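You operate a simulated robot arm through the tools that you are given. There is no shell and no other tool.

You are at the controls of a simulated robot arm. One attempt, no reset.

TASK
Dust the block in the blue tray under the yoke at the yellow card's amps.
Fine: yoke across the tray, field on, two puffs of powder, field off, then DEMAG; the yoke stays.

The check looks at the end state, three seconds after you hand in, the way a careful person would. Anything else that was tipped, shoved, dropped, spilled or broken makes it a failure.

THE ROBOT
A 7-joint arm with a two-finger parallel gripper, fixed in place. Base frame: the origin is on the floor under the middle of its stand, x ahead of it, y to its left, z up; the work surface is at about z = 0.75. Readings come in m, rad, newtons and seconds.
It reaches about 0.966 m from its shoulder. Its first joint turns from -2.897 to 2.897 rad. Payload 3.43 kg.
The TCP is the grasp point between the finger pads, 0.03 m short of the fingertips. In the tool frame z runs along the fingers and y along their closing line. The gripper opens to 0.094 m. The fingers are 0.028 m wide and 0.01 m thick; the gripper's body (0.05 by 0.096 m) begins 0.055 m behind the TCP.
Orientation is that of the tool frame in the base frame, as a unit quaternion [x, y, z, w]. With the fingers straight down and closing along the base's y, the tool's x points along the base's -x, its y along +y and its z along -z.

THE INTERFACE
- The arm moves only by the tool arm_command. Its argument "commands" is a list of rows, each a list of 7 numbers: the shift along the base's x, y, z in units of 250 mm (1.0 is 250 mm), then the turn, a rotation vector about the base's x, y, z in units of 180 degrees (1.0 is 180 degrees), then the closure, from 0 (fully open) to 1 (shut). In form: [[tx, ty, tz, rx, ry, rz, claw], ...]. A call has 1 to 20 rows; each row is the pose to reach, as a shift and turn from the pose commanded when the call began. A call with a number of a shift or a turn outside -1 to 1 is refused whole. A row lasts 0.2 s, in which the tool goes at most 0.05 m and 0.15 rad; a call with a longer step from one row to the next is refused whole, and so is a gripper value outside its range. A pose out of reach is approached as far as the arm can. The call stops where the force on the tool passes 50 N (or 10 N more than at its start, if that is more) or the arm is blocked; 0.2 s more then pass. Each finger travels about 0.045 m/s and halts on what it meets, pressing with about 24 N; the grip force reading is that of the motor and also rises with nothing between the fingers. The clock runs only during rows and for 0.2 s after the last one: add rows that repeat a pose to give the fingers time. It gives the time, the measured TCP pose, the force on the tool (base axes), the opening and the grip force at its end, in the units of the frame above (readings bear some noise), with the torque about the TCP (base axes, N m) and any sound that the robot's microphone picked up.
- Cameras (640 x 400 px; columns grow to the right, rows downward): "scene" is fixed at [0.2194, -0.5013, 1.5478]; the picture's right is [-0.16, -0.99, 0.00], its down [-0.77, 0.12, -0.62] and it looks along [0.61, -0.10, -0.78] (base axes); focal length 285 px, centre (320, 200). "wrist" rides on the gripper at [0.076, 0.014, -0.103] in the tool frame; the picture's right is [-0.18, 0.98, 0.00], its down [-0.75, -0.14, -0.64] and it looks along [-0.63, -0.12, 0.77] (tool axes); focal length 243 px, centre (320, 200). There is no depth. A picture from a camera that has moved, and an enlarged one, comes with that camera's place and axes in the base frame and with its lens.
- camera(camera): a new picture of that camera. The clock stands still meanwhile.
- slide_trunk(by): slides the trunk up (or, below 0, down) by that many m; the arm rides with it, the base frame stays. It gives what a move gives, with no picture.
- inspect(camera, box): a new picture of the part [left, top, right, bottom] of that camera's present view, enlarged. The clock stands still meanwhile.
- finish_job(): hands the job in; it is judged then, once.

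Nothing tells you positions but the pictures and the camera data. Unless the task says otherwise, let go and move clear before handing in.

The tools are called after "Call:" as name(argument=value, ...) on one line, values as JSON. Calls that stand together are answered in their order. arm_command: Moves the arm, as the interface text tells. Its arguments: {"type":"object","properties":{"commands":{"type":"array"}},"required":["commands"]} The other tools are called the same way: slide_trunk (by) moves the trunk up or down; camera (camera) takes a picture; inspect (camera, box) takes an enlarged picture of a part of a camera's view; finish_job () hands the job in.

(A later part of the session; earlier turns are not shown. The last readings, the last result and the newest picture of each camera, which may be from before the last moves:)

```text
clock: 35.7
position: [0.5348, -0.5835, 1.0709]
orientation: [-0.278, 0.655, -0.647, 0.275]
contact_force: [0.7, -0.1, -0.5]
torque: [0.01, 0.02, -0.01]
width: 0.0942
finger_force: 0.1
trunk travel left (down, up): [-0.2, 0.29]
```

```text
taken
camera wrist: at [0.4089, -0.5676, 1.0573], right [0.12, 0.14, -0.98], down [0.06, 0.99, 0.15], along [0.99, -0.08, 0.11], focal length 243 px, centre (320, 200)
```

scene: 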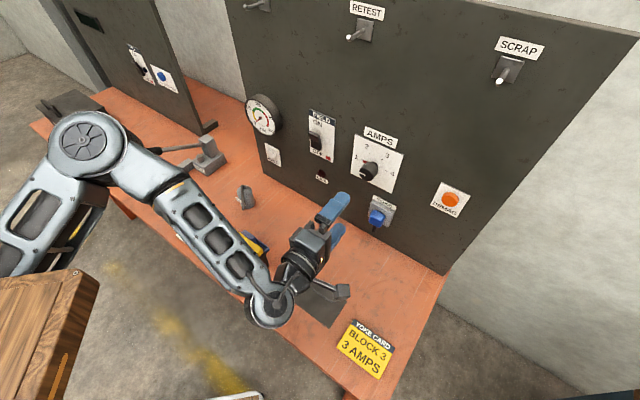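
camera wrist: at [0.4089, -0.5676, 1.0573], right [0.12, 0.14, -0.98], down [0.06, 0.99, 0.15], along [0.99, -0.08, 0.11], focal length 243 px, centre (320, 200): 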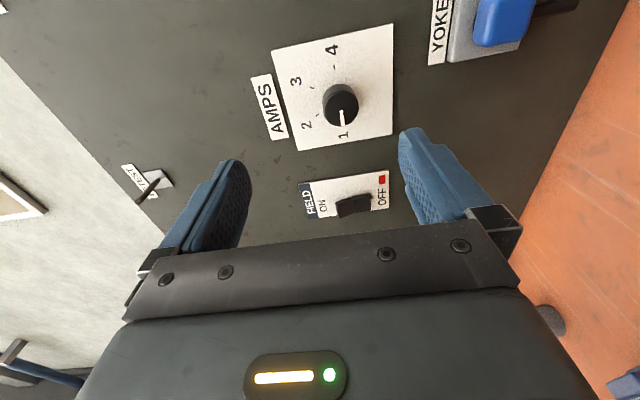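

The trunk is 0.2 m lower now, and a wooden box has come into view at the lower left. I need to know what that is.

Call:
inspect(camera="scene", box=[0, 200, 200, 400])

Call:
inspect(camera="scene", box=[180, 160, 420, 400])

Call:
inspect(camera="wrist", box=[240, 0, 540, 240])

```text
2.00 times, centred on (100, 300) of scene
camera zoom: at [0.2194, -0.5013, 1.5478], right [-0.16, -0.99, 0.0], down [-0.77, 0.12, -0.62], along [0.61, -0.1, -0.78], focal length 570 px, centre (760, 0)
```

zoom: 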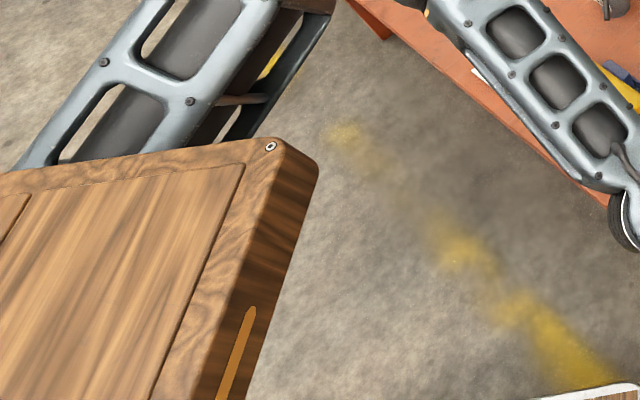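

```text
1.67 times, centred on (300, 280) of scene
camera zoom: at [0.2194, -0.5013, 1.5478], right [-0.16, -0.99, 0.0], down [-0.77, 0.12, -0.62], along [0.61, -0.1, -0.78], focal length 475 px, centre (353, 67)
```

zoom: 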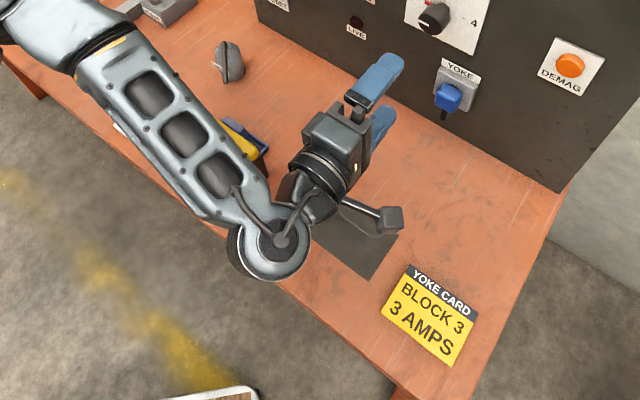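

```text
1.67 times, centred on (390, 120) of wrist
camera zoom: at [0.4089, -0.5676, 1.0573], right [0.12, 0.14, -0.98], down [0.06, 0.99, 0.15], along [0.99, -0.08, 0.11], focal length 404 px, centre (203, 333)
```

zoom: 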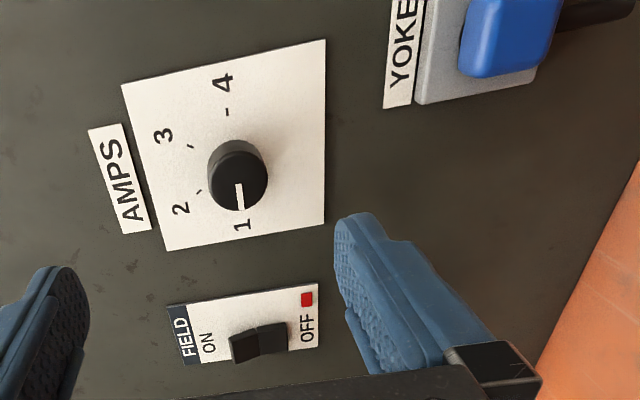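

The wooden part is the robot's own trunk. From the wrist view the knob axis is at about s = 0.009, z = 1.049, with its front face near n = −0.97. I'm moving to a pre-grasp pose in front of it and straightening the hand.

Call:
arm_command(commands=[[0.076, -0.047, -0.018, -0.0006, -0.0006, -0.0011, 0.1], [0.152, -0.095, -0.035, -0.0011, -0.0011, -0.0022, 0.15], [0.228, -0.142, -0.053, -0.0017, -0.0017, -0.0034, 0.15], [0.305, -0.19, -0.07, -0.0022, -0.0022, -0.0045, 0.15], [0.381, -0.237, -0.088, -0.0028, -0.0028, -0.0056, 0.15], [0.381, -0.237, -0.088, -0.0028, -0.0028, -0.0056, 0.15], [0.381, -0.237, -0.088, -0.0028, -0.0028, -0.0056, 0.15]])

Call:
camera(camera="wrist")

Call:
camera(camera="scene")

```text
clock: 37.3
position: [0.6307, -0.6426, 1.0502]
orientation: [0.27, -0.653, 0.654, -0.271]
contact_force: [0.0, 0.6, -0.1]
torque: [-0.04, 0.0, 0.0]
width: 0.0802
finger_force: 0.0
trunk travel left (down, up): [-0.2, 0.29]
```

```text
taken
camera wrist: at [0.5051, -0.6247, 1.0344], right [0.13, 0.13, -0.98], down [0.08, 0.99, 0.14], along [0.99, -0.1, 0.12], focal length 243 px, centre (320, 200)
```

wrist: 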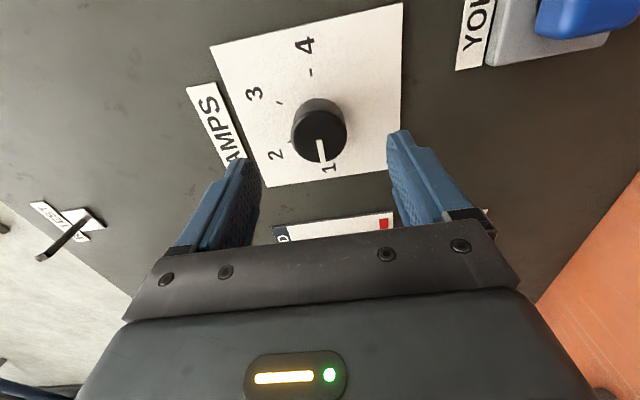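

```text
taken
```

scene: 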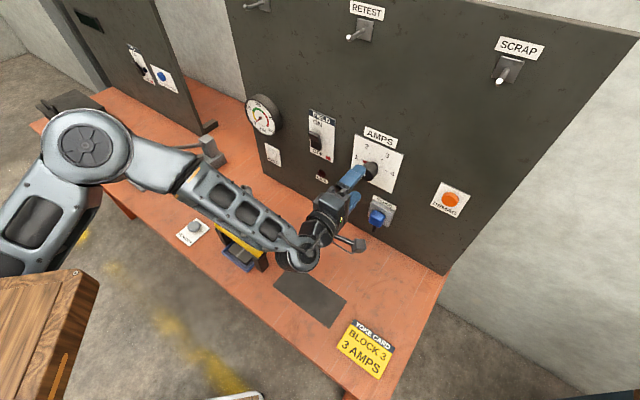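

The hand is aligned with the knob to within about a millimeter. I'm advancing 55 mm so the fingers straddle it.

Call:
arm_command(commands=[[0.05, -0.05, 0, 0, 0, 0, 0.15], [0.1, -0.1, 0, 0, 0, 0, 0.15], [0.14, -0.14, 0, 0, 0, 0, 0.15], [0.156, -0.156, 0, 0, 0, 0, 0.15], [0.156, -0.156, 0, 0, 0, 0, 0.15]])

Call:
camera(camera="wrist")

Call:
inspect(camera="scene", box=[280, 120, 440, 260])

```text
clock: 38.5
position: [0.6705, -0.6809, 1.0484]
orientation: [-0.27, 0.654, -0.653, 0.271]
contact_force: [-0.5, 0.6, -0.5]
torque: [-0.01, 0.0, 0.03]
width: 0.0797
finger_force: 0.1
trunk travel left (down, up): [-0.2, 0.29]
```

```text
taken
camera wrist: at [0.5445, -0.6629, 1.0338], right [0.13, 0.13, -0.98], down [0.08, 0.99, 0.14], along [0.99, -0.1, 0.12], focal length 243 px, centre (320, 200)
```

wrist: 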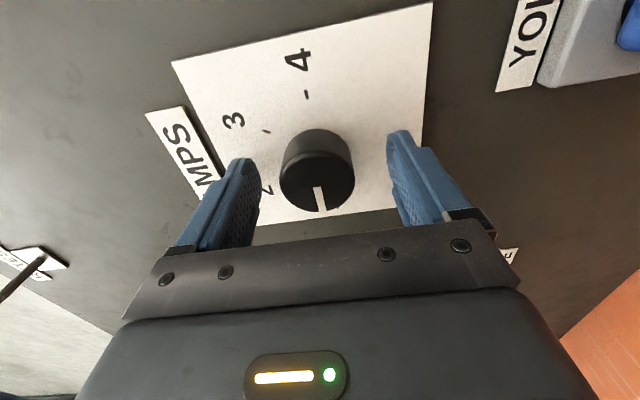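

```text
2.86 times, centred on (360, 190) of scene
camera zoom: at [0.2194, -0.5013, 1.5478], right [-0.16, -0.99, 0.0], down [-0.77, 0.12, -0.62], along [0.61, -0.1, -0.78], focal length 814 px, centre (206, 229)
```

zoom: 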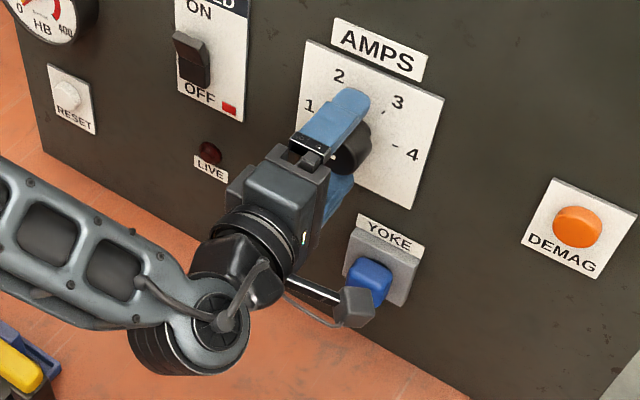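

The fingers straddle the knob, centered. I'm closing on it.

Call:
arm_command(commands=[[0, 0, 0, 0, 0, 0, 0.4], [0, 0, 0, 0, 0, 0, 0.6], [0, 0, 0, 0, 0, 0, 1], [0, 0, 0, 0, 0, 0, 1], [0, 0, 0, 0, 0, 0, 1]])

Call:
camera(camera="wrist")

```text
clock: 39.7
position: [0.6707, -0.683, 1.0502]
orientation: [0.27, -0.653, 0.654, -0.272]
contact_force: [0.7, -3.6, 7.1]
torque: [0.08, 0.1, -0.2]
width: 0.0399
finger_force: 44.8
trunk travel left (down, up): [-0.2, 0.29]
```

```text
taken
camera wrist: at [0.5444, -0.663, 1.0347], right [0.13, 0.13, -0.98], down [0.08, 0.99, 0.14], along [0.99, -0.1, 0.12], focal length 243 px, centre (320, 200)
```

wrist: 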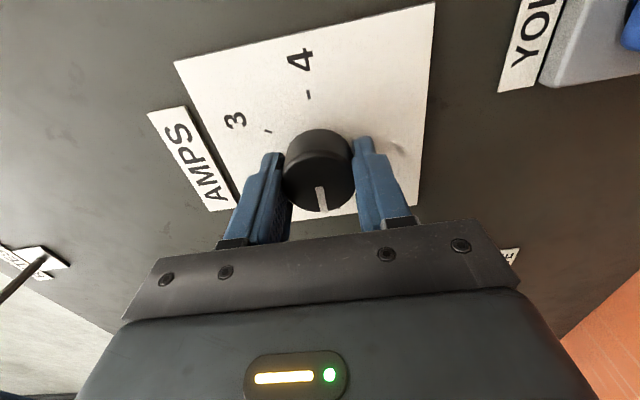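

The knob is gripped at a width of 0.040. I'm turning it clockwise 60° first and checking that it follows.

Call:
arm_command(commands=[[0, 0, 0, 0.0262, -0.0262, 0, 1], [0, 0, 0, 0.0524, -0.0524, 0, 1], [0, 0, 0, 0.0786, -0.0786, 0, 1], [0, 0, 0, 0.1048, -0.1048, 0, 1], [0, 0, 0, 0.131, -0.131, 0, 1], [0, 0, 0, 0.1571, -0.1571, 0, 1], [0, 0, 0, 0.1833, -0.1833, 0, 1], [0, 0, 0, 0.2095, -0.2095, 0, 1], [0, 0, 0, 0.2357, -0.2357, 0, 1], [0, 0, 0, 0.2357, -0.2357, 0, 1]])

Call:
camera(camera="wrist")

Call:
inspect(camera="scene", box=[280, 120, 440, 260])

```text
clock: 41.9
position: [0.6703, -0.6823, 1.0519]
orientation: [0.093, 0.699, -0.432, 0.562]
contact_force: [6.0, -20.5, 30.5]
torque: [-0.08, 0.0, 0.41]
width: 0.04
finger_force: 45.1
trunk travel left (down, up): [-0.2, 0.29]
```

```text
taken
camera wrist: at [0.5794, -0.6283, 0.9774], right [0.67, 0.67, -0.33], down [-0.28, 0.64, 0.72], along [0.69, -0.39, 0.61], focal length 243 px, centre (320, 200)
```

wrist: 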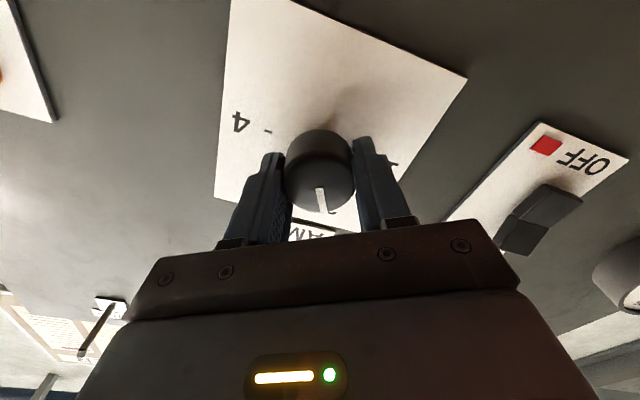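

```text
2.86 times, centred on (360, 190) of scene
camera zoom: at [0.2194, -0.5013, 1.5478], right [-0.16, -0.99, 0.0], down [-0.77, 0.12, -0.62], along [0.61, -0.1, -0.78], focal length 814 px, centre (206, 229)
```

zoom: 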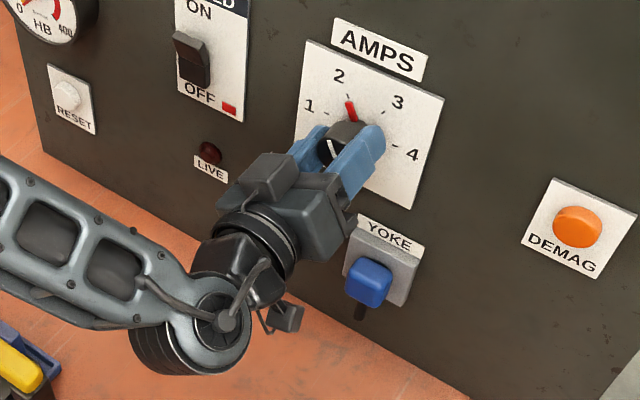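

The knob follows and its red pointer is now at 2. Side load shows my turning axis sits slightly below the knob's axis, so I'm nudging to relieve it before the second half.

Call:
arm_command(commands=[[0.0014, -0.004, 0.006, 0, 0, 0, 1], [0.0014, -0.004, 0.006, 0, 0, 0, 1]])

```text
clock: 42.5
position: [0.6695, -0.6816, 1.0506]
orientation: [0.094, 0.7, -0.432, 0.561]
contact_force: [-5.1, -4.0, 25.0]
torque: [-0.66, -0.57, 0.43]
width: 0.0398
finger_force: 45.4
trunk travel left (down, up): [-0.2, 0.29]
```

Call:
arm_command(commands=[[0, 0, 0.008, 0, 0, 0, 1], [0, 0, 0.008, 0, 0, 0, 1]])

```text
clock: 43.1
position: [0.6693, -0.6822, 1.0514]
orientation: [0.093, 0.701, -0.431, 0.56]
contact_force: [-10.8, 3.6, 14.1]
torque: [-0.57, -0.57, 0.28]
width: 0.0399
finger_force: 45.2
trunk travel left (down, up): [-0.2, 0.29]
```

Call:
arm_command(commands=[[-0.001, 0.001, 0.003, 0.0262, -0.0262, 0, 1], [-0.001, 0.001, 0.004, 0.0524, -0.0524, 0, 1], [-0.001, 0.001, 0.004, 0.0786, -0.0786, 0, 1], [-0.001, 0.001, 0.004, 0.1048, -0.1048, 0, 1], [-0.001, 0.001, 0.004, 0.131, -0.131, 0, 1], [-0.001, 0.001, 0.004, 0.1571, -0.1571, 0, 1], [-0.001, 0.001, 0.004, 0.1833, -0.1833, 0, 1], [-0.001, 0.001, 0.004, 0.2095, -0.2095, 0, 1], [-0.001, 0.001, 0.004, 0.2357, -0.2357, 0, 1], [-0.001, 0.001, 0.004, 0.2357, -0.2357, 0, 1]])

Call:
camera(camera="wrist")

Call:
inspect(camera="scene", box=[280, 120, 440, 260])

```text
clock: 45.3
position: [0.6673, -0.6836, 1.053]
orientation: [0.434, 0.561, -0.093, 0.699]
contact_force: [-20.6, -19.2, -23.3]
torque: [-0.23, -0.09, 0.94]
width: 0.0401
finger_force: 45.1
trunk travel left (down, up): [-0.2, 0.29]
```

```text
taken
camera wrist: at [0.632, -0.5753, 0.9927], right [0.54, 0.53, 0.65], down [-0.81, 0.1, 0.58], along [0.24, -0.84, 0.48], focal length 243 px, centre (320, 200)
```

wrist: 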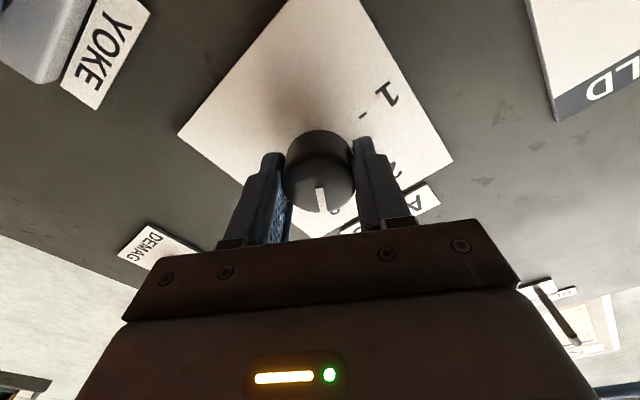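

```text
2.86 times, centred on (360, 190) of scene
camera zoom: at [0.2194, -0.5013, 1.5478], right [-0.16, -0.99, 0.0], down [-0.77, 0.12, -0.62], along [0.61, -0.1, -0.78], focal length 814 px, centre (206, 229)
```

zoom: 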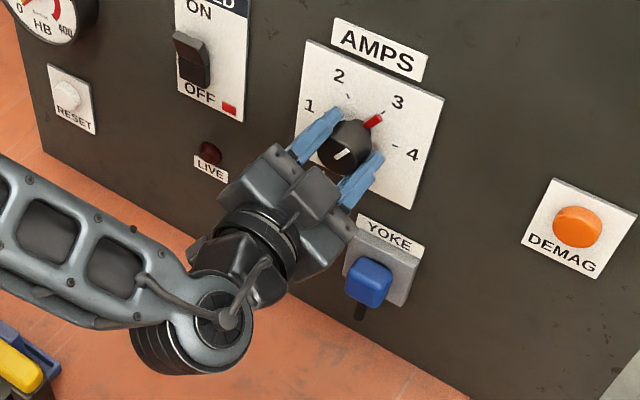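

The pointer appears to be at 3. I'm zooming in to verify before letting go.

Call:
inspect(camera="scene", box=[340, 130, 410, 190])

Call:
inspect(camera="wrist", box=[230, 60, 460, 240])

```text
6.67 times, centred on (375, 160) of scene
camera zoom: at [0.2194, -0.5013, 1.5478], right [-0.16, -0.99, 0.0], down [-0.77, 0.12, -0.62], along [0.61, -0.1, -0.78], focal length 1900 px, centre (-47, 467)
```

zoom: 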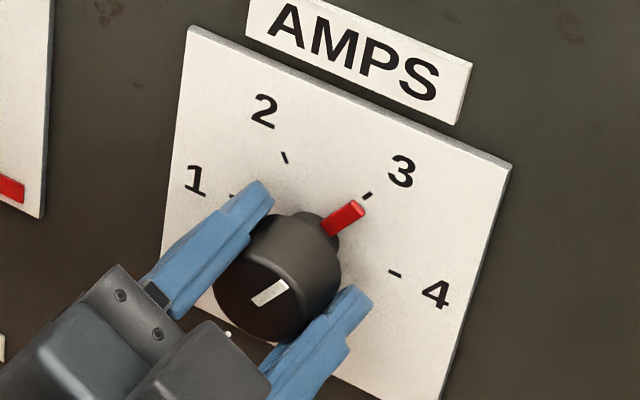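

```text
2.22 times, centred on (345, 150) of wrist
camera zoom: at [0.632, -0.5753, 0.9927], right [0.54, 0.53, 0.65], down [-0.81, 0.1, 0.58], along [0.24, -0.84, 0.48], focal length 539 px, centre (264, 311)
```

zoom: 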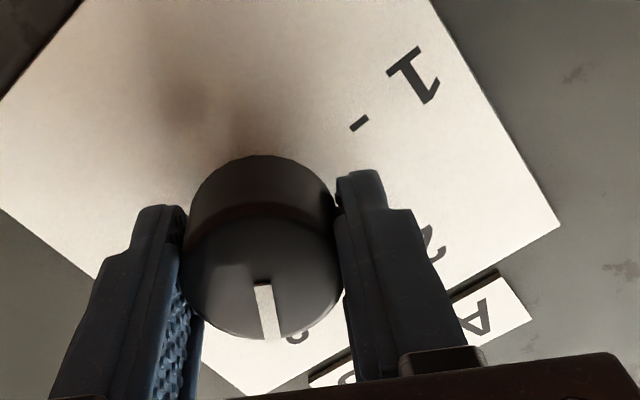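

The red pointer lines up with the 3 tick. I'm relieving the side load, then releasing and backing off.

Call:
arm_command(commands=[[-0.0042, -0.0042, -0.006, 0, 0, 0, 1], [-0.0042, -0.0042, -0.006, 0, 0, 0, 1], [-0.0042, -0.0042, -0.006, 0, 0, 0, 0.7], [-0.0042, -0.0042, -0.006, 0, 0, 0, 0.4], [-0.0042, -0.0042, -0.006, 0, 0, 0, 0.2], [-0.0042, -0.0042, -0.006, 0, 0, 0, 0.15], [-0.0042, -0.0042, -0.006, 0, 0, 0, 0.15]])

Call:
inspect(camera="scene", box=[340, 130, 410, 190])

```text
clock: 46.9
position: [0.6695, -0.6842, 1.0539]
orientation: [0.43, 0.561, -0.092, 0.701]
contact_force: [-0.3, 0.5, 0.4]
torque: [0.0, -0.02, 0.03]
width: 0.0798
finger_force: 0.0
trunk travel left (down, up): [-0.2, 0.29]
```

```text
6.67 times, centred on (375, 160) of scene
camera zoom: at [0.2194, -0.5013, 1.5478], right [-0.16, -0.99, 0.0], down [-0.77, 0.12, -0.62], along [0.61, -0.1, -0.78], focal length 1900 px, centre (-47, 467)
```

zoom: 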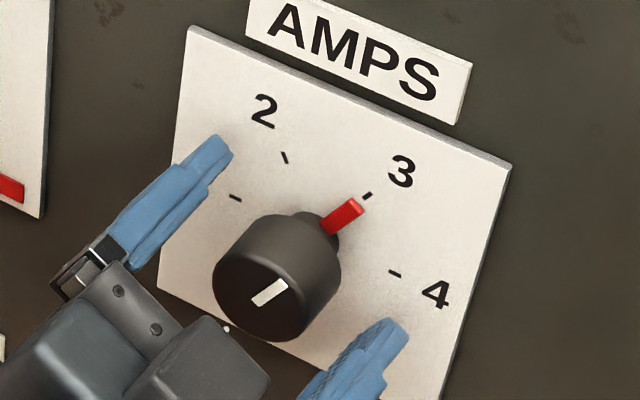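

The dial stays at 3. I'm backing straight off, rotating the hand back, closing the fingers and moving in front of the FIELD switch to look at it.

Call:
arm_command(commands=[[-0.05, 0.05, 0, 0, 0, 0, 0.15], [-0.12, 0.12, 0, 0, 0, 0, 0.15], [-0.2, 0.2, 0, 0, 0, 0, 0.15], [-0.283, 0.283, 0, 0, 0, 0, 0.15], [-0.251, 0.315, 0, -0.0314, 0.0314, 0, 0.3], [-0.219, 0.347, 0, -0.0629, 0.0629, 0, 0.5], [-0.187, 0.379, 0, -0.0943, 0.0943, 0, 0.7], [-0.155, 0.411, 0, -0.1257, 0.1257, 0, 0.9], [-0.124, 0.442, 0, -0.1571, 0.1571, 0, 1], [-0.092, 0.474, 0, -0.1886, 0.1886, 0, 1], [-0.06, 0.506, 0, -0.22, 0.22, 0, 1], [-0.028, 0.538, 0, -0.2514, 0.2514, 0, 1], [0.004, 0.57, 0, -0.2828, 0.2828, 0, 1], [0.036, 0.602, 0, -0.3143, 0.3143, 0, 1], [0.068, 0.634, 0, -0.3457, 0.3457, 0, 1], [0.1, 0.666, 0, -0.3771, 0.3771, 0, 1], [0.132, 0.698, 0, -0.4086, 0.4086, 0, 1], [0.164, 0.73, 0, -0.44, 0.44, 0, 1], [0.195, 0.761, 0, -0.4714, 0.4714, 0, 1], [0.195, 0.761, 0, -0.4714, 0.4714, 0, 1]])

Call:
camera(camera="wrist")

Call:
camera(camera="scene")

```text
clock: 51.3
position: [0.6522, -0.5238, 0.9634]
orientation: [-0.318, 0.677, -0.601, 0.283]
contact_force: [-0.6, 0.3, 0.9]
torque: [-0.01, -0.01, 0.0]
width: 0.0001
finger_force: 24.0
out of reach, approached as far as the arm can: row 8, 9, 10, 11, 12, 13, 14, 15, 16, 17, 18, 19, 20
trunk travel left (down, up): [-0.2, 0.29]
stopped in row 20: the arm was blocked; the commanded pose is now the measured one
```

```text
taken
camera wrist: at [0.525, -0.5166, 0.9618], right [0.03, 0.21, -0.98], down [0.0, 0.98, 0.21], along [1.0, -0.01, 0.03], focal length 243 px, centre (320, 200)
```

wrist: 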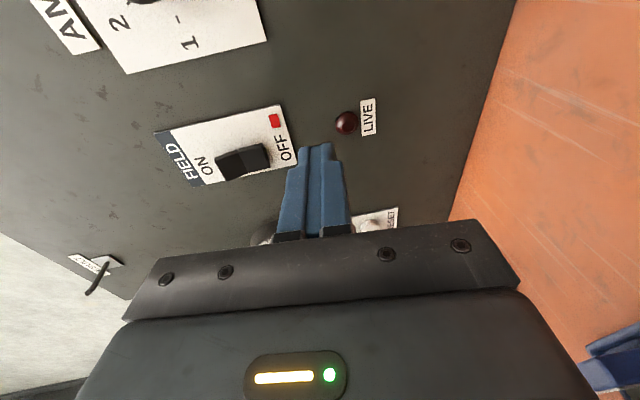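

```text
taken
```

scene: 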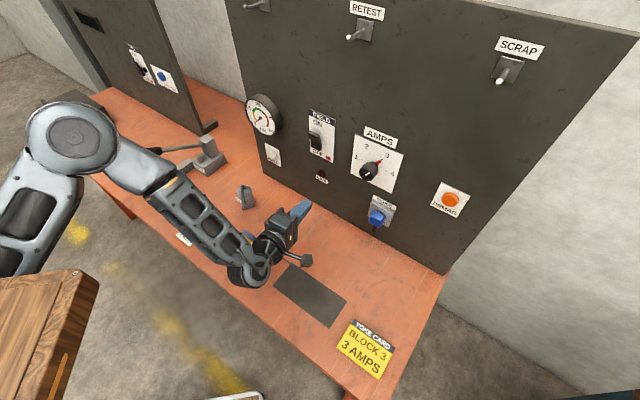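

The arm ran into a joint limit and sagged lower than commanded. I'm checking that nothing, especially the yoke, got touched.

Call:
inspect(camera="scene", box=[150, 150, 350, 330])

Call:
inspect(camera="wrist", box=[120, 60, 420, 260])

```text
2.22 times, centred on (250, 240) of scene
camera zoom: at [0.2194, -0.5013, 1.5478], right [-0.16, -0.99, 0.0], down [-0.77, 0.12, -0.62], along [0.61, -0.1, -0.78], focal length 633 px, centre (476, 111)
```

zoom: 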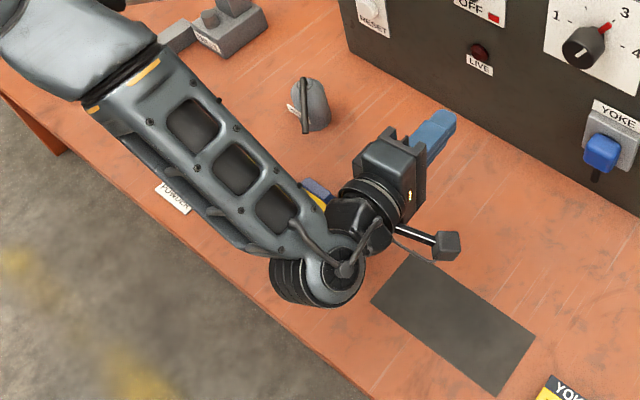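

```text
2.00 times, centred on (270, 160) of wrist
camera zoom: at [0.525, -0.5166, 0.9618], right [0.03, 0.21, -0.98], down [0.0, 0.98, 0.21], along [1.0, -0.01, 0.03], focal length 485 px, centre (420, 280)
```

zoom: 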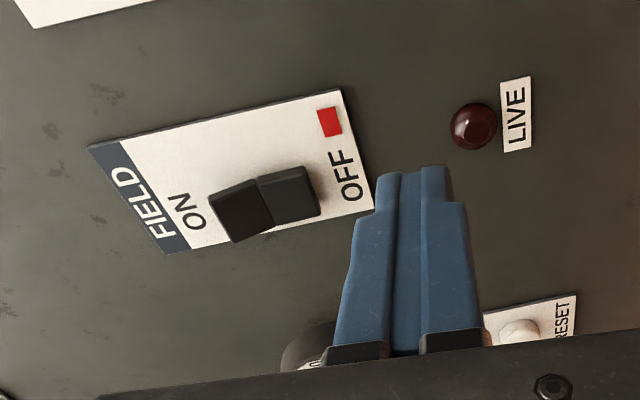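

The image shows the forearm above the yoke, and the limit comes from the wrist joint with the forearm sloping down. I'll move right and up, away from the yoke, and straighten the hand. Then I'll lower the trunk further.

Call:
arm_command(commands=[[0, 0, 0.06, 0, 0, 0, 1], [-0.04, -0.04, 0.12, 0, 0, 0, 1], [-0.1, -0.1, 0.18, 0, 0, 0, 1], [-0.16, -0.16, 0.24, -0.005, -0.005, -0.006, 1], [-0.22, -0.22, 0.3, -0.01, -0.01, -0.012, 1], [-0.28, -0.28, 0.36, -0.015, -0.015, -0.018, 1], [-0.339, -0.339, 0.36, -0.02, -0.02, -0.024, 1], [-0.339, -0.339, 0.36, -0.0267, -0.0267, -0.03, 1], [-0.339, -0.339, 0.36, -0.0267, -0.0267, -0.03, 1]])

Call:
camera(camera="scene")

```text
clock: 53.3
position: [0.5692, -0.6077, 1.0598]
orientation: [0.27, -0.65, 0.657, -0.27]
contact_force: [0.6, -0.6, -0.1]
torque: [0.0, 0.02, 0.04]
width: 0.0
finger_force: 23.9
trunk travel left (down, up): [-0.2, 0.29]
```

```text
taken
```

scene: 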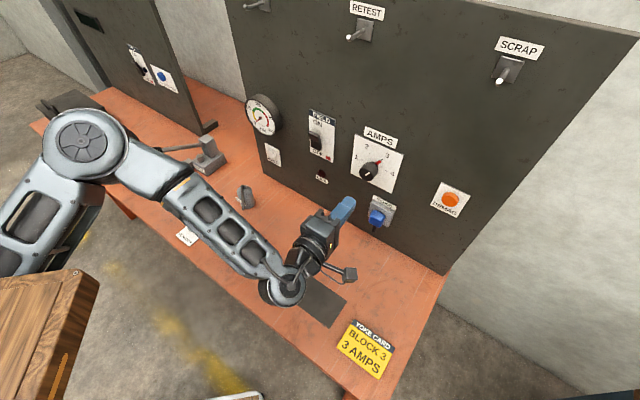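

That pose was reached cleanly. Now I'm raising the tool 0.1 m and lowering the trunk 0.1 m.

Call:
arm_command(commands=[[0, 0, 0.1, 0, 0, 0, 1], [0, 0, 0.2, 0, 0, 0, 1], [0, 0, 0.3, 0, 0, 0, 1], [0, 0, 0.4, 0, 0, 0, 1], [0, 0, 0.4, 0, 0, 0, 1]])

Call:
slide_trunk(by=-0.1)

Call:
camera(camera="scene")

```text
clock: 54.5
position: [0.5691, -0.6079, 1.1594]
orientation: [0.271, -0.65, 0.657, -0.27]
contact_force: [0.7, 0.5, 0.1]
torque: [0.02, 0.01, -0.01]
width: 0.0
finger_force: 23.9
trunk travel left (down, up): [-0.2, 0.29]
```

```text
clock: 55.8
position: [0.5686, -0.6086, 1.0586]
orientation: [0.272, -0.65, 0.657, -0.27]
contact_force: [-0.4, 0.1, -0.9]
torque: [0.02, 0.0, -0.02]
width: 0.0
finger_force: 23.7
trunk travel left (down, up): [-0.1, 0.39]
```

```text
taken
```

scene: 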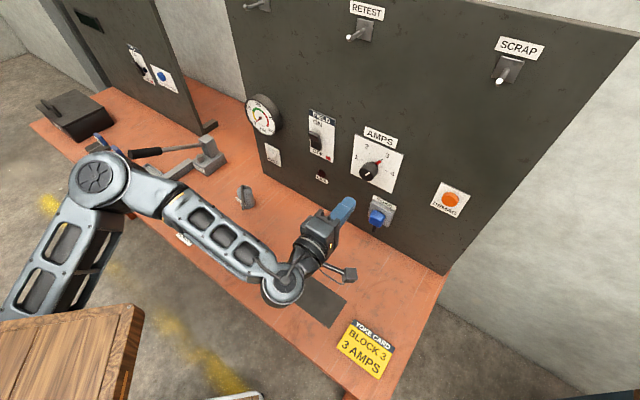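

Call:
arm_command(commands=[[0.06, 0.044, 0, 0, 0, 0, 1], [0.12, 0.088, 0, 0, 0, 0, 1], [0.18, 0.132, 0, 0, 0, 0, 1], [0.24, 0.176, 0, 0, 0, 0, 1], [0.307, 0.222, 0, 0, 0, 0, 1], [0.307, 0.222, 0, 0, 0, 0, 1]])

Call:
camera(camera="scene")

Call:
camera(camera="wrist")

```text
clock: 57.2
position: [0.6464, -0.5523, 1.0577]
orientation: [0.271, -0.649, 0.657, -0.27]
contact_force: [1.0, -0.1, -0.3]
torque: [0.02, 0.0, 0.0]
width: 0.0
finger_force: 23.6
trunk travel left (down, up): [-0.1, 0.39]
```

```text
taken
```

scene: 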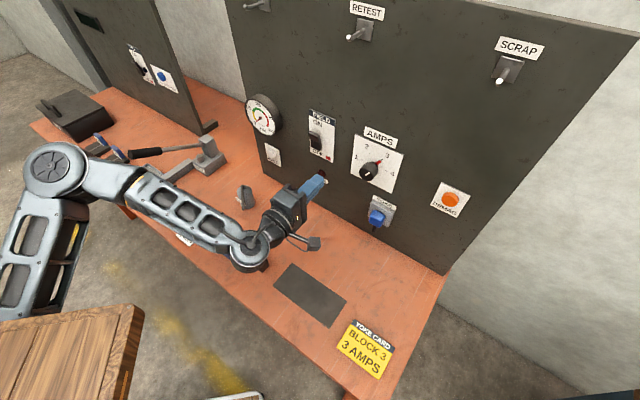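

```text
taken
camera wrist: at [0.5195, -0.5344, 1.0424], right [0.13, 0.12, -0.98], down [0.08, 0.99, 0.13], along [0.99, -0.09, 0.12], focal length 243 px, centre (320, 200)
```

wrist: 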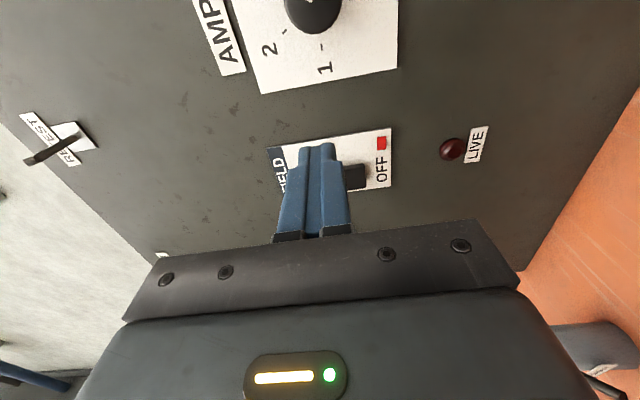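

Call:
inspect(camera="scene", box=[300, 105, 350, 170])

Call:
inspect(camera="scene", box=[180, 180, 300, 290])

```text
6.15 times, centred on (325, 138) of scene
camera zoom: at [0.2194, -0.5013, 1.5478], right [-0.16, -0.99, 0.0], down [-0.77, 0.12, -0.62], along [0.61, -0.1, -0.78], focal length 1754 px, centre (289, 585)
```

zoom: 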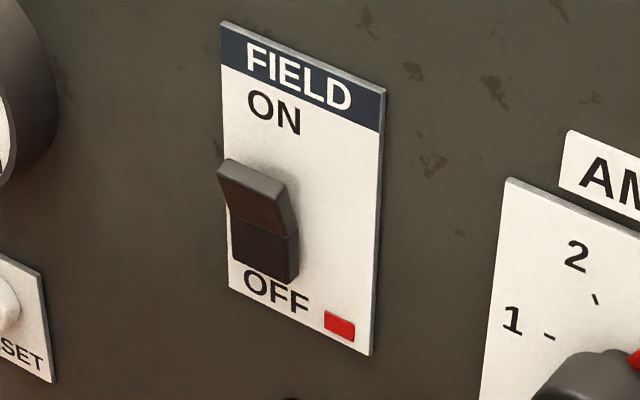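

```text
3.64 times, centred on (240, 235) of scene
camera zoom: at [0.2194, -0.5013, 1.5478], right [-0.16, -0.99, 0.0], down [-0.77, 0.12, -0.62], along [0.61, -0.1, -0.78], focal length 1036 px, centre (611, 73)
```

zoom: 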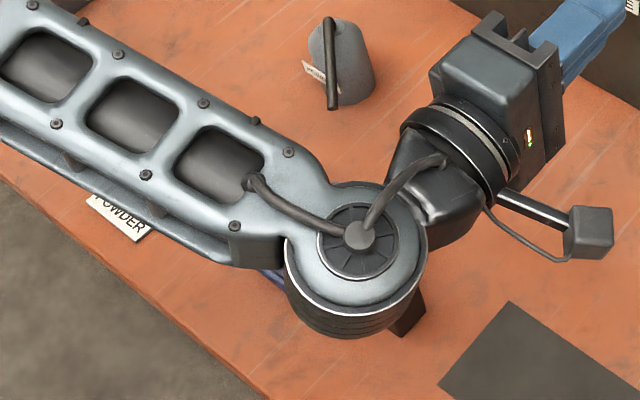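

The upper half of the FIELD rocker stands proud, so it is OFF and pressing the top turns it ON. The top half is at about s = −0.157, z ≈ 1.071. I'm moving in front of it.

Call:
arm_command(commands=[[0.08, 0.022, 0.012, 0, 0, 0, 1], [0.16, 0.044, 0.024, 0, 0, 0, 1], [0.24, 0.066, 0.036, 0, 0, 0, 1], [0.32, 0.088, 0.048, 0, 0, 0, 1], [0.404, 0.108, 0.053, 0, 0, 0, 1], [0.404, 0.108, 0.053, 0, 0, 0, 1]])

Call:
camera(camera="wrist")

Call:
camera(camera="scene")

Call:
inspect(camera="scene", box=[260, 90, 380, 210])

```text
clock: 58.6
position: [0.7079, -0.5352, 1.045]
orientation: [-0.289, 0.658, -0.646, 0.257]
contact_force: [0.3, 0.6, -0.4]
torque: [0.04, 0.0, 0.03]
width: 0.0001
finger_force: 24.2
out of reach, approached as far as the arm can: row 4, 5, 6
trunk travel left (down, up): [-0.1, 0.39]
```

```text
taken
camera wrist: at [0.5809, -0.5172, 1.0367], right [0.08, 0.13, -0.99], down [0.08, 0.99, 0.14], along [0.99, -0.09, 0.07], focal length 243 px, centre (320, 200)
```

wrist: 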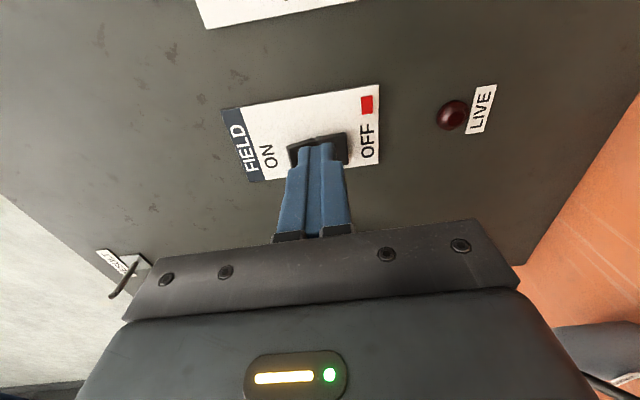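

```text
taken
```

scene: 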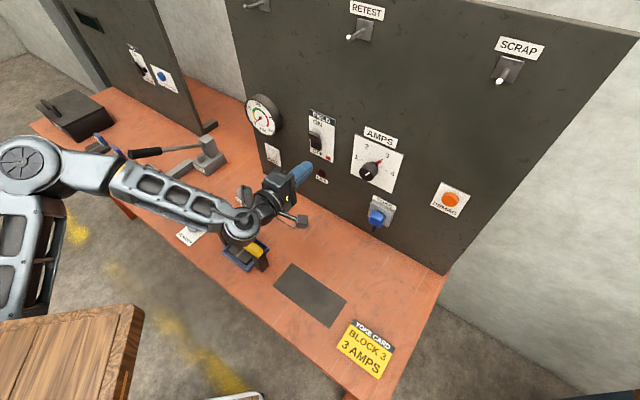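

```text
3.33 times, centred on (320, 150) of scene
camera zoom: at [0.2194, -0.5013, 1.5478], right [-0.16, -0.99, 0.0], down [-0.77, 0.12, -0.62], along [0.61, -0.1, -0.78], focal length 950 px, centre (320, 367)
```

zoom: 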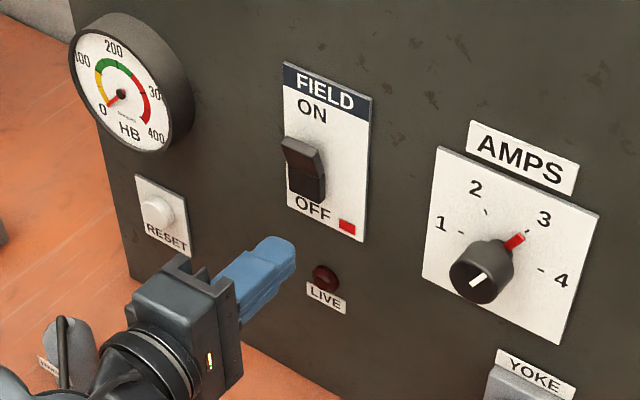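

Still a joint limit with the hand fully horizontal this far left. A hand pitched down about 30° should be comfortable and can still press the rocker, so I'm trying that in place.

Call:
arm_command(commands=[[0, 0, 0.04, 0.02, 0.02, 0, 1], [0, 0, 0.08, 0.04, 0.04, 0, 1], [0, 0, 0.12, 0.06, 0.06, 0, 1], [0, 0, 0.16, 0.08, 0.08, 0, 1], [0, 0, 0.2, 0.1, 0.1, 0, 1], [0, 0, 0.22, 0.1179, 0.1179, 0, 1], [0, 0, 0.22, 0.1179, 0.1179, 0, 1]])

Call:
camera(camera="scene")

Call:
camera(camera="wrist")

```text
clock: 60.2
position: [0.7096, -0.5352, 1.1077]
orientation: [-0.34, 0.801, -0.459, 0.178]
contact_force: [0.1, 0.0, -0.9]
torque: [0.0, -0.02, -0.02]
width: 0.0002
finger_force: 23.6
trunk travel left (down, up): [-0.1, 0.39]
```

```text
taken
```

scene: 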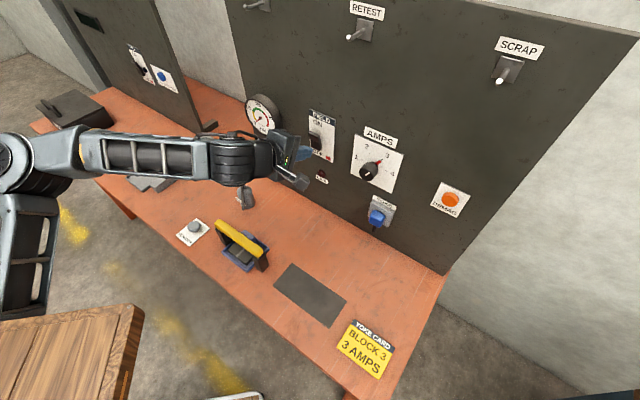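

```text
taken
camera wrist: at [0.5886, -0.5226, 1.1489], right [-0.25, 0.47, -0.85], down [0.2, 0.88, 0.43], along [0.95, -0.06, -0.31], focal length 243 px, centre (320, 200)
```

wrist: 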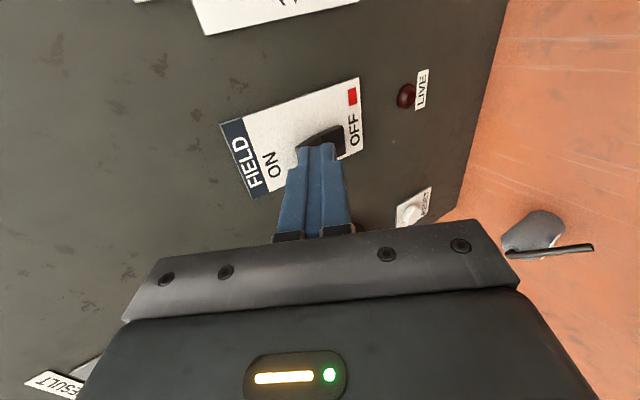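

That pose works, and the yoke is visibly undisturbed. I'm moving to a pre-press position in front of the rocker's top half.

Call:
arm_command(commands=[[0.06, 0.003, -0.04, 0, 0, 0, 1], [0.12, 0.007, -0.08, 0, 0, 0, 1], [0.18, 0.0104, -0.124, 0, 0, 0, 1], [0.18, 0.0104, -0.124, 0, 0, 0, 1]])

Call:
camera(camera="wrist")

Call:
inspect(camera="scene", box=[250, 90, 350, 200])

```text
clock: 61.2
position: [0.7514, -0.5335, 1.0925]
orientation: [-0.333, 0.797, -0.467, 0.192]
contact_force: [-0.6, 0.3, 0.6]
torque: [0.01, -0.01, 0.02]
width: 0.0002
finger_force: 24.0
trunk travel left (down, up): [-0.1, 0.39]
```

```text
taken
camera wrist: at [0.6284, -0.52, 1.1304], right [-0.22, 0.47, -0.86], down [0.19, 0.88, 0.44], along [0.96, -0.06, -0.28], focal length 243 px, centre (320, 200)
```

wrist: 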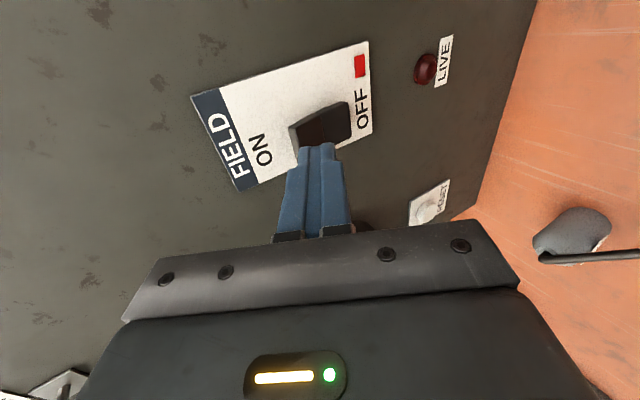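

```text
3.64 times, centred on (300, 145) of scene
camera zoom: at [0.2194, -0.5013, 1.5478], right [-0.16, -0.99, 0.0], down [-0.77, 0.12, -0.62], along [0.61, -0.1, -0.78], focal length 1036 px, centre (393, 400)
```

zoom: 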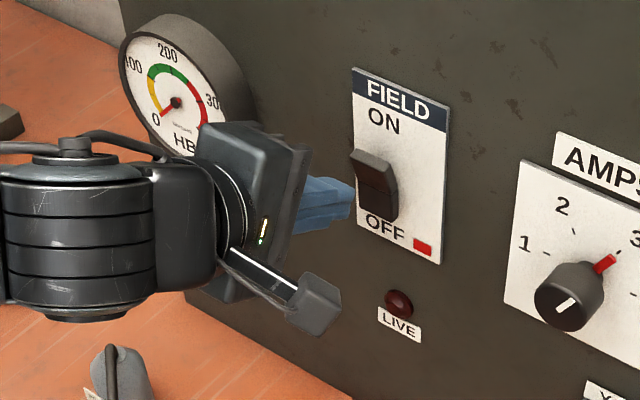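

Call:
arm_command(commands=[[0, 0, 0, 0, 0, 0, 1], [0, 0, 0, 0, 0, 0, 1], [0, 0, 0, 0, 0, 0, 1]])

```text
clock: 62.0
position: [0.7495, -0.5333, 1.0923]
orientation: [-0.333, 0.797, -0.466, 0.191]
contact_force: [0.0, 0.1, 1.0]
torque: [0.04, -0.01, 0.0]
width: 0.0
finger_force: 23.9
trunk travel left (down, up): [-0.1, 0.39]
```

Call:
arm_command(commands=[[0, 0, -0.04, 0, 0, 0, 1], [0, 0, -0.08, 0, 0, 0, 1], [0, 0, -0.08, 0, 0, 0, 1]])

```text
clock: 62.8
position: [0.75, -0.5337, 1.0724]
orientation: [-0.334, 0.797, -0.466, 0.191]
contact_force: [-0.2, 0.9, -1.3]
torque: [-0.02, 0.0, 0.0]
width: 0.0002
finger_force: 23.1
trunk travel left (down, up): [-0.1, 0.39]
```

Call:
arm_command(commands=[[0.028, -0.02, 0.01, 0, 0, 0, 1], [0.056, -0.04, 0.02, 0, 0, 0, 1], [0.056, -0.04, 0.02, 0, 0, 0, 1]])

Call:
inspect(camera="wrist", box=[170, 20, 490, 240])

Call:
inspect(camera="scene", box=[270, 90, 350, 180])

```text
clock: 63.6
position: [0.764, -0.5448, 1.076]
orientation: [-0.333, 0.797, -0.465, 0.191]
contact_force: [-0.3, 0.4, -0.5]
torque: [0.01, -0.01, -0.02]
width: 0.0001
finger_force: 24.6
trunk travel left (down, up): [-0.1, 0.39]
```

```text
1.82 times, centred on (330, 130) of wrist
camera zoom: at [0.6427, -0.5298, 1.1144], right [-0.22, 0.47, -0.86], down [0.19, 0.88, 0.44], along [0.96, -0.06, -0.28], focal length 441 px, centre (302, 327)
```

zoom: 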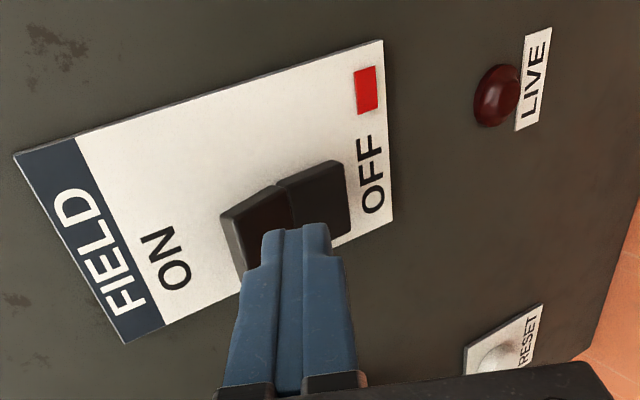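

```text
4.44 times, centred on (310, 135) of scene
camera zoom: at [0.2194, -0.5013, 1.5478], right [-0.16, -0.99, 0.0], down [-0.77, 0.12, -0.62], along [0.61, -0.1, -0.78], focal length 1267 px, centre (364, 489)
```

zoom: 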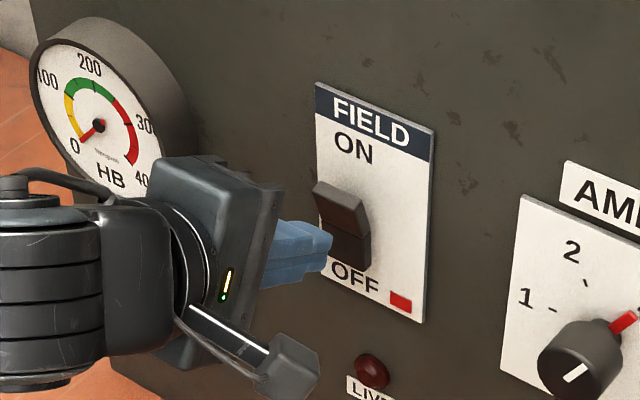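

The rocker spans z ≈ 1.017–1.074 and s ≈ −0.177 to −0.149. I'm centering on the top half and approaching.

Call:
arm_command(commands=[[0.017, 0.017, -0.008, 0, 0, 0, 1], [0.04, -0.006, -0.008, 0, 0, 0, 1], [0.065, -0.031, -0.008, 0, 0, 0, 1], [0.085, -0.051, -0.008, 0, 0, 0, 1], [0.085, -0.051, -0.008, 0, 0, 0, 1]])

Call:
inspect(camera="wrist", box=[170, 20, 490, 240])

```text
clock: 64.8
position: [0.7852, -0.5567, 1.0751]
orientation: [-0.332, 0.797, -0.466, 0.192]
contact_force: [-0.8, -0.2, 0.0]
torque: [-0.02, 0.0, -0.03]
width: 0.0001
finger_force: 23.0
trunk travel left (down, up): [-0.1, 0.39]
```

```text
1.82 times, centred on (330, 130) of wrist
camera zoom: at [0.6634, -0.5421, 1.1128], right [-0.22, 0.47, -0.86], down [0.19, 0.88, 0.44], along [0.96, -0.07, -0.28], focal length 441 px, centre (302, 327)
```

zoom: 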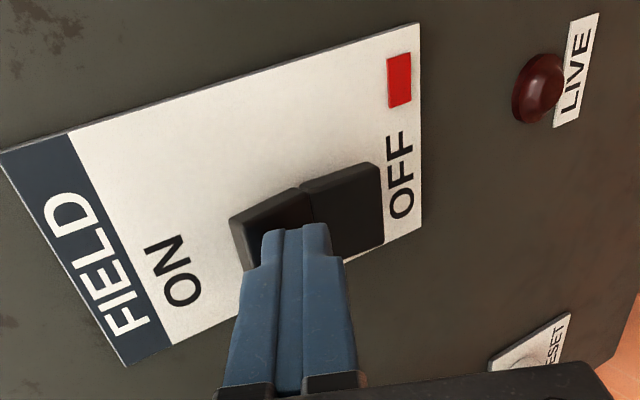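

The tip is just in front of the top half. I'm pressing in slowly.

Call:
arm_command(commands=[[0.0085, -0.0085, 0, 0, 0, 0, 1], [0.017, -0.017, 0, 0, 0, 0, 1], [0.0255, -0.0255, 0, 0, 0, 0, 1], [0.034, -0.034, 0, 0, 0, 0, 1]])

Call:
inspect(camera="wrist", box=[170, 20, 490, 240])

Call:
inspect(camera="scene", box=[270, 90, 350, 190])

```text
clock: 65.6
position: [0.7888, -0.5588, 1.0756]
orientation: [-0.333, 0.798, -0.465, 0.191]
contact_force: [-19.6, 30.6, 4.6]
torque: [0.15, 0.04, 0.21]
width: 0.0002
finger_force: 23.9
trunk travel left (down, up): [-0.1, 0.39]
stopped in row 4: the force on the tool passed its limit at 57 N (the readings are from after the stop); the commanded pose is now the measured one
```

```text
1.82 times, centred on (330, 130) of wrist
camera zoom: at [0.6664, -0.5451, 1.1132], right [-0.22, 0.47, -0.85], down [0.19, 0.88, 0.44], along [0.96, -0.06, -0.28], focal length 441 px, centre (302, 327)
```

zoom: 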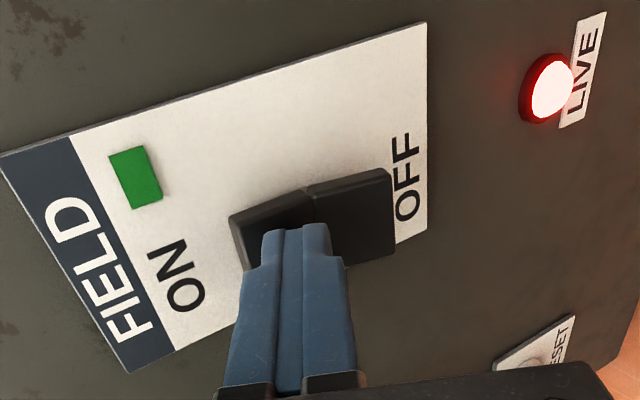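

```text
4.00 times, centred on (310, 140) of scene
camera zoom: at [0.2194, -0.5013, 1.5478], right [-0.16, -0.99, 0.0], down [-0.77, 0.12, -0.62], along [0.61, -0.1, -0.78], focal length 1140 px, centre (360, 440)
```

zoom: 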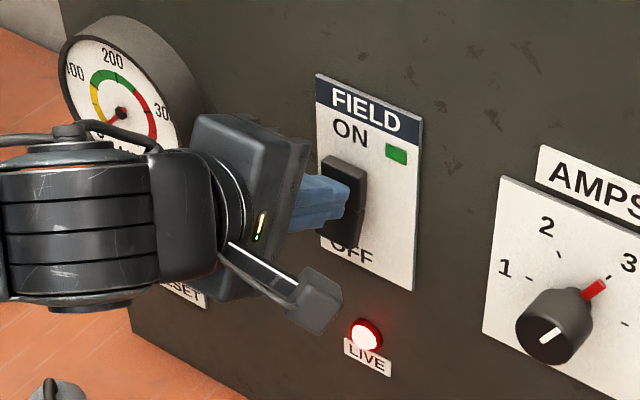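

The FIELD is ON, with LIVE lit, the green flag showing and the dial at 3. I'm backing off, then raising the trunk for the reach down to the POWDER button.

Call:
arm_command(commands=[[-0.05, 0.05, 0, 0, 0, 0, 1], [-0.12, 0.12, 0.02, 0, 0, 0, 1], [-0.19, 0.19, 0.08, 0, 0, 0, 1], [-0.26, 0.26, 0.14, 0, 0, 0, 1], [-0.33, 0.33, 0.2, 0, 0, 0, 1], [-0.33, 0.33, 0.2, 0, 0, 0, 1]])

Call:
slide_trunk(by=0.2)

Call:
camera(camera="scene")

Call:
camera(camera="wrist")

```text
clock: 67.0
position: [0.7081, -0.4772, 1.1243]
orientation: [-0.333, 0.798, -0.465, 0.191]
contact_force: [1.5, 0.1, -1.3]
torque: [-0.02, 0.01, 0.0]
width: 0.0
finger_force: 23.6
trunk travel left (down, up): [-0.1, 0.39]
```

```text
clock: 69.2
position: [0.7084, -0.4792, 1.3241]
orientation: [-0.332, 0.798, -0.465, 0.192]
contact_force: [0.4, 0.0, -0.5]
torque: [0.01, -0.04, -0.02]
width: 0.0
finger_force: 24.3
trunk travel left (down, up): [-0.3, 0.19]
```

```text
taken
```

scene: 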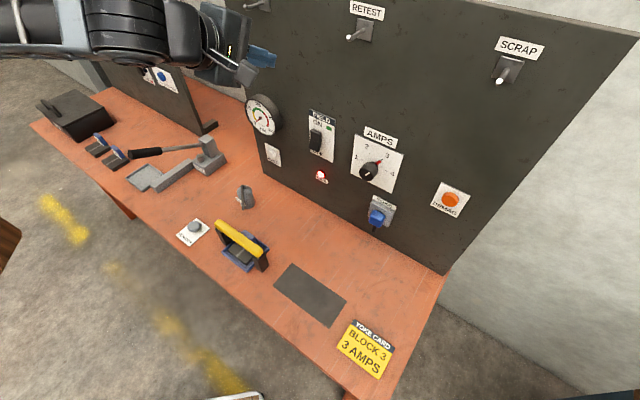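

```text
taken
camera wrist: at [0.5863, -0.4644, 1.3621], right [-0.22, 0.47, -0.85], down [0.19, 0.88, 0.44], along [0.96, -0.07, -0.28], focal length 243 px, centre (320, 200)
```

wrist: 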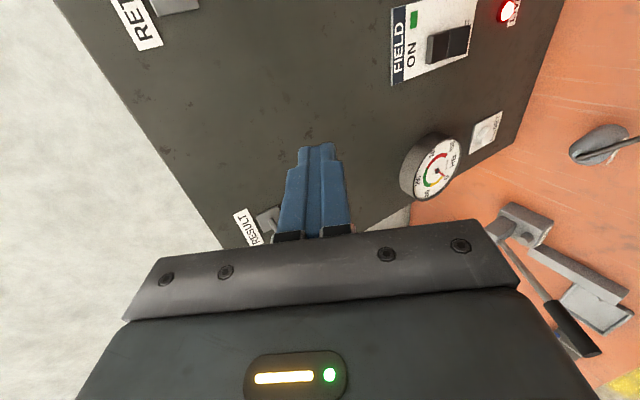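

Call:
arm_command(commands=[[0.016, 0.064, -0.048, 0.0238, 0.0238, 0, 1], [0.032, 0.128, -0.096, 0.0475, 0.0475, 0, 1], [0.048, 0.192, -0.144, 0.0713, 0.0713, 0, 1], [0.064, 0.256, -0.192, 0.0951, 0.0951, 0, 1], [0.08, 0.32, -0.24, 0.1189, 0.1189, 0, 1], [0.096, 0.384, -0.288, 0.1426, 0.1426, 0, 1], [0.112, 0.448, -0.336, 0.1664, 0.1664, 0, 1], [0.128, 0.512, -0.384, 0.1902, 0.1902, 0, 1], [0.144, 0.576, -0.432, 0.2139, 0.2139, 0, 1], [0.16, 0.64, -0.48, 0.2377, 0.2377, 0, 1], [0.16, 0.64, -0.48, 0.2377, 0.2377, 0, 1]])

Call:
camera(camera="scene")

Call:
camera(camera="wrist")

```text
clock: 71.6
position: [0.7511, -0.3178, 1.204]
orientation: [-0.385, 0.923, 0.003, -0.002]
contact_force: [-0.3, 0.0, 0.9]
torque: [-0.01, 0.01, 0.01]
width: 0.0
finger_force: 23.7
trunk travel left (down, up): [-0.3, 0.19]
```

```text
taken
```

scene: 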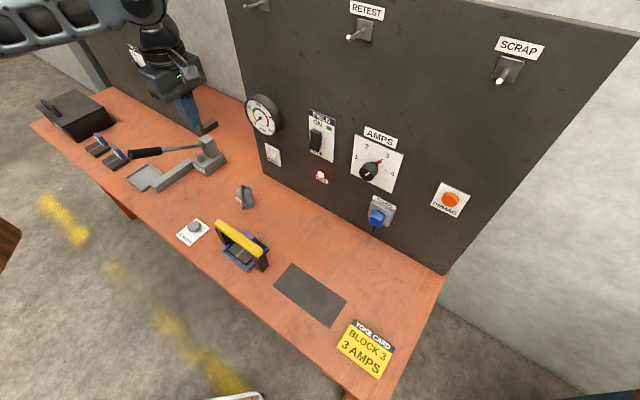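

```text
taken
camera wrist: at [0.6865, -0.3622, 1.3057], right [-0.57, 0.82, 0.01], down [0.63, 0.43, 0.64], along [0.53, 0.37, -0.77], focal length 243 px, centre (320, 200)
```

wrist: 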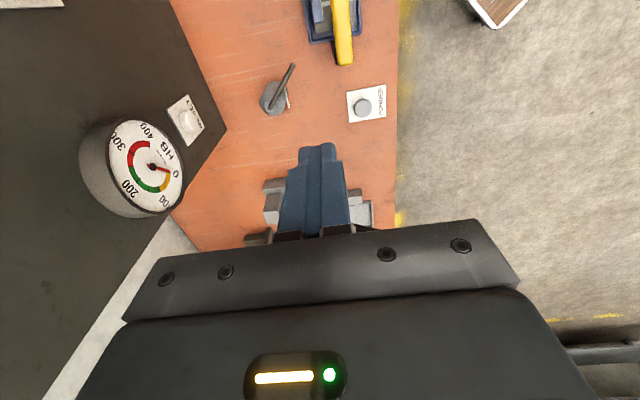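

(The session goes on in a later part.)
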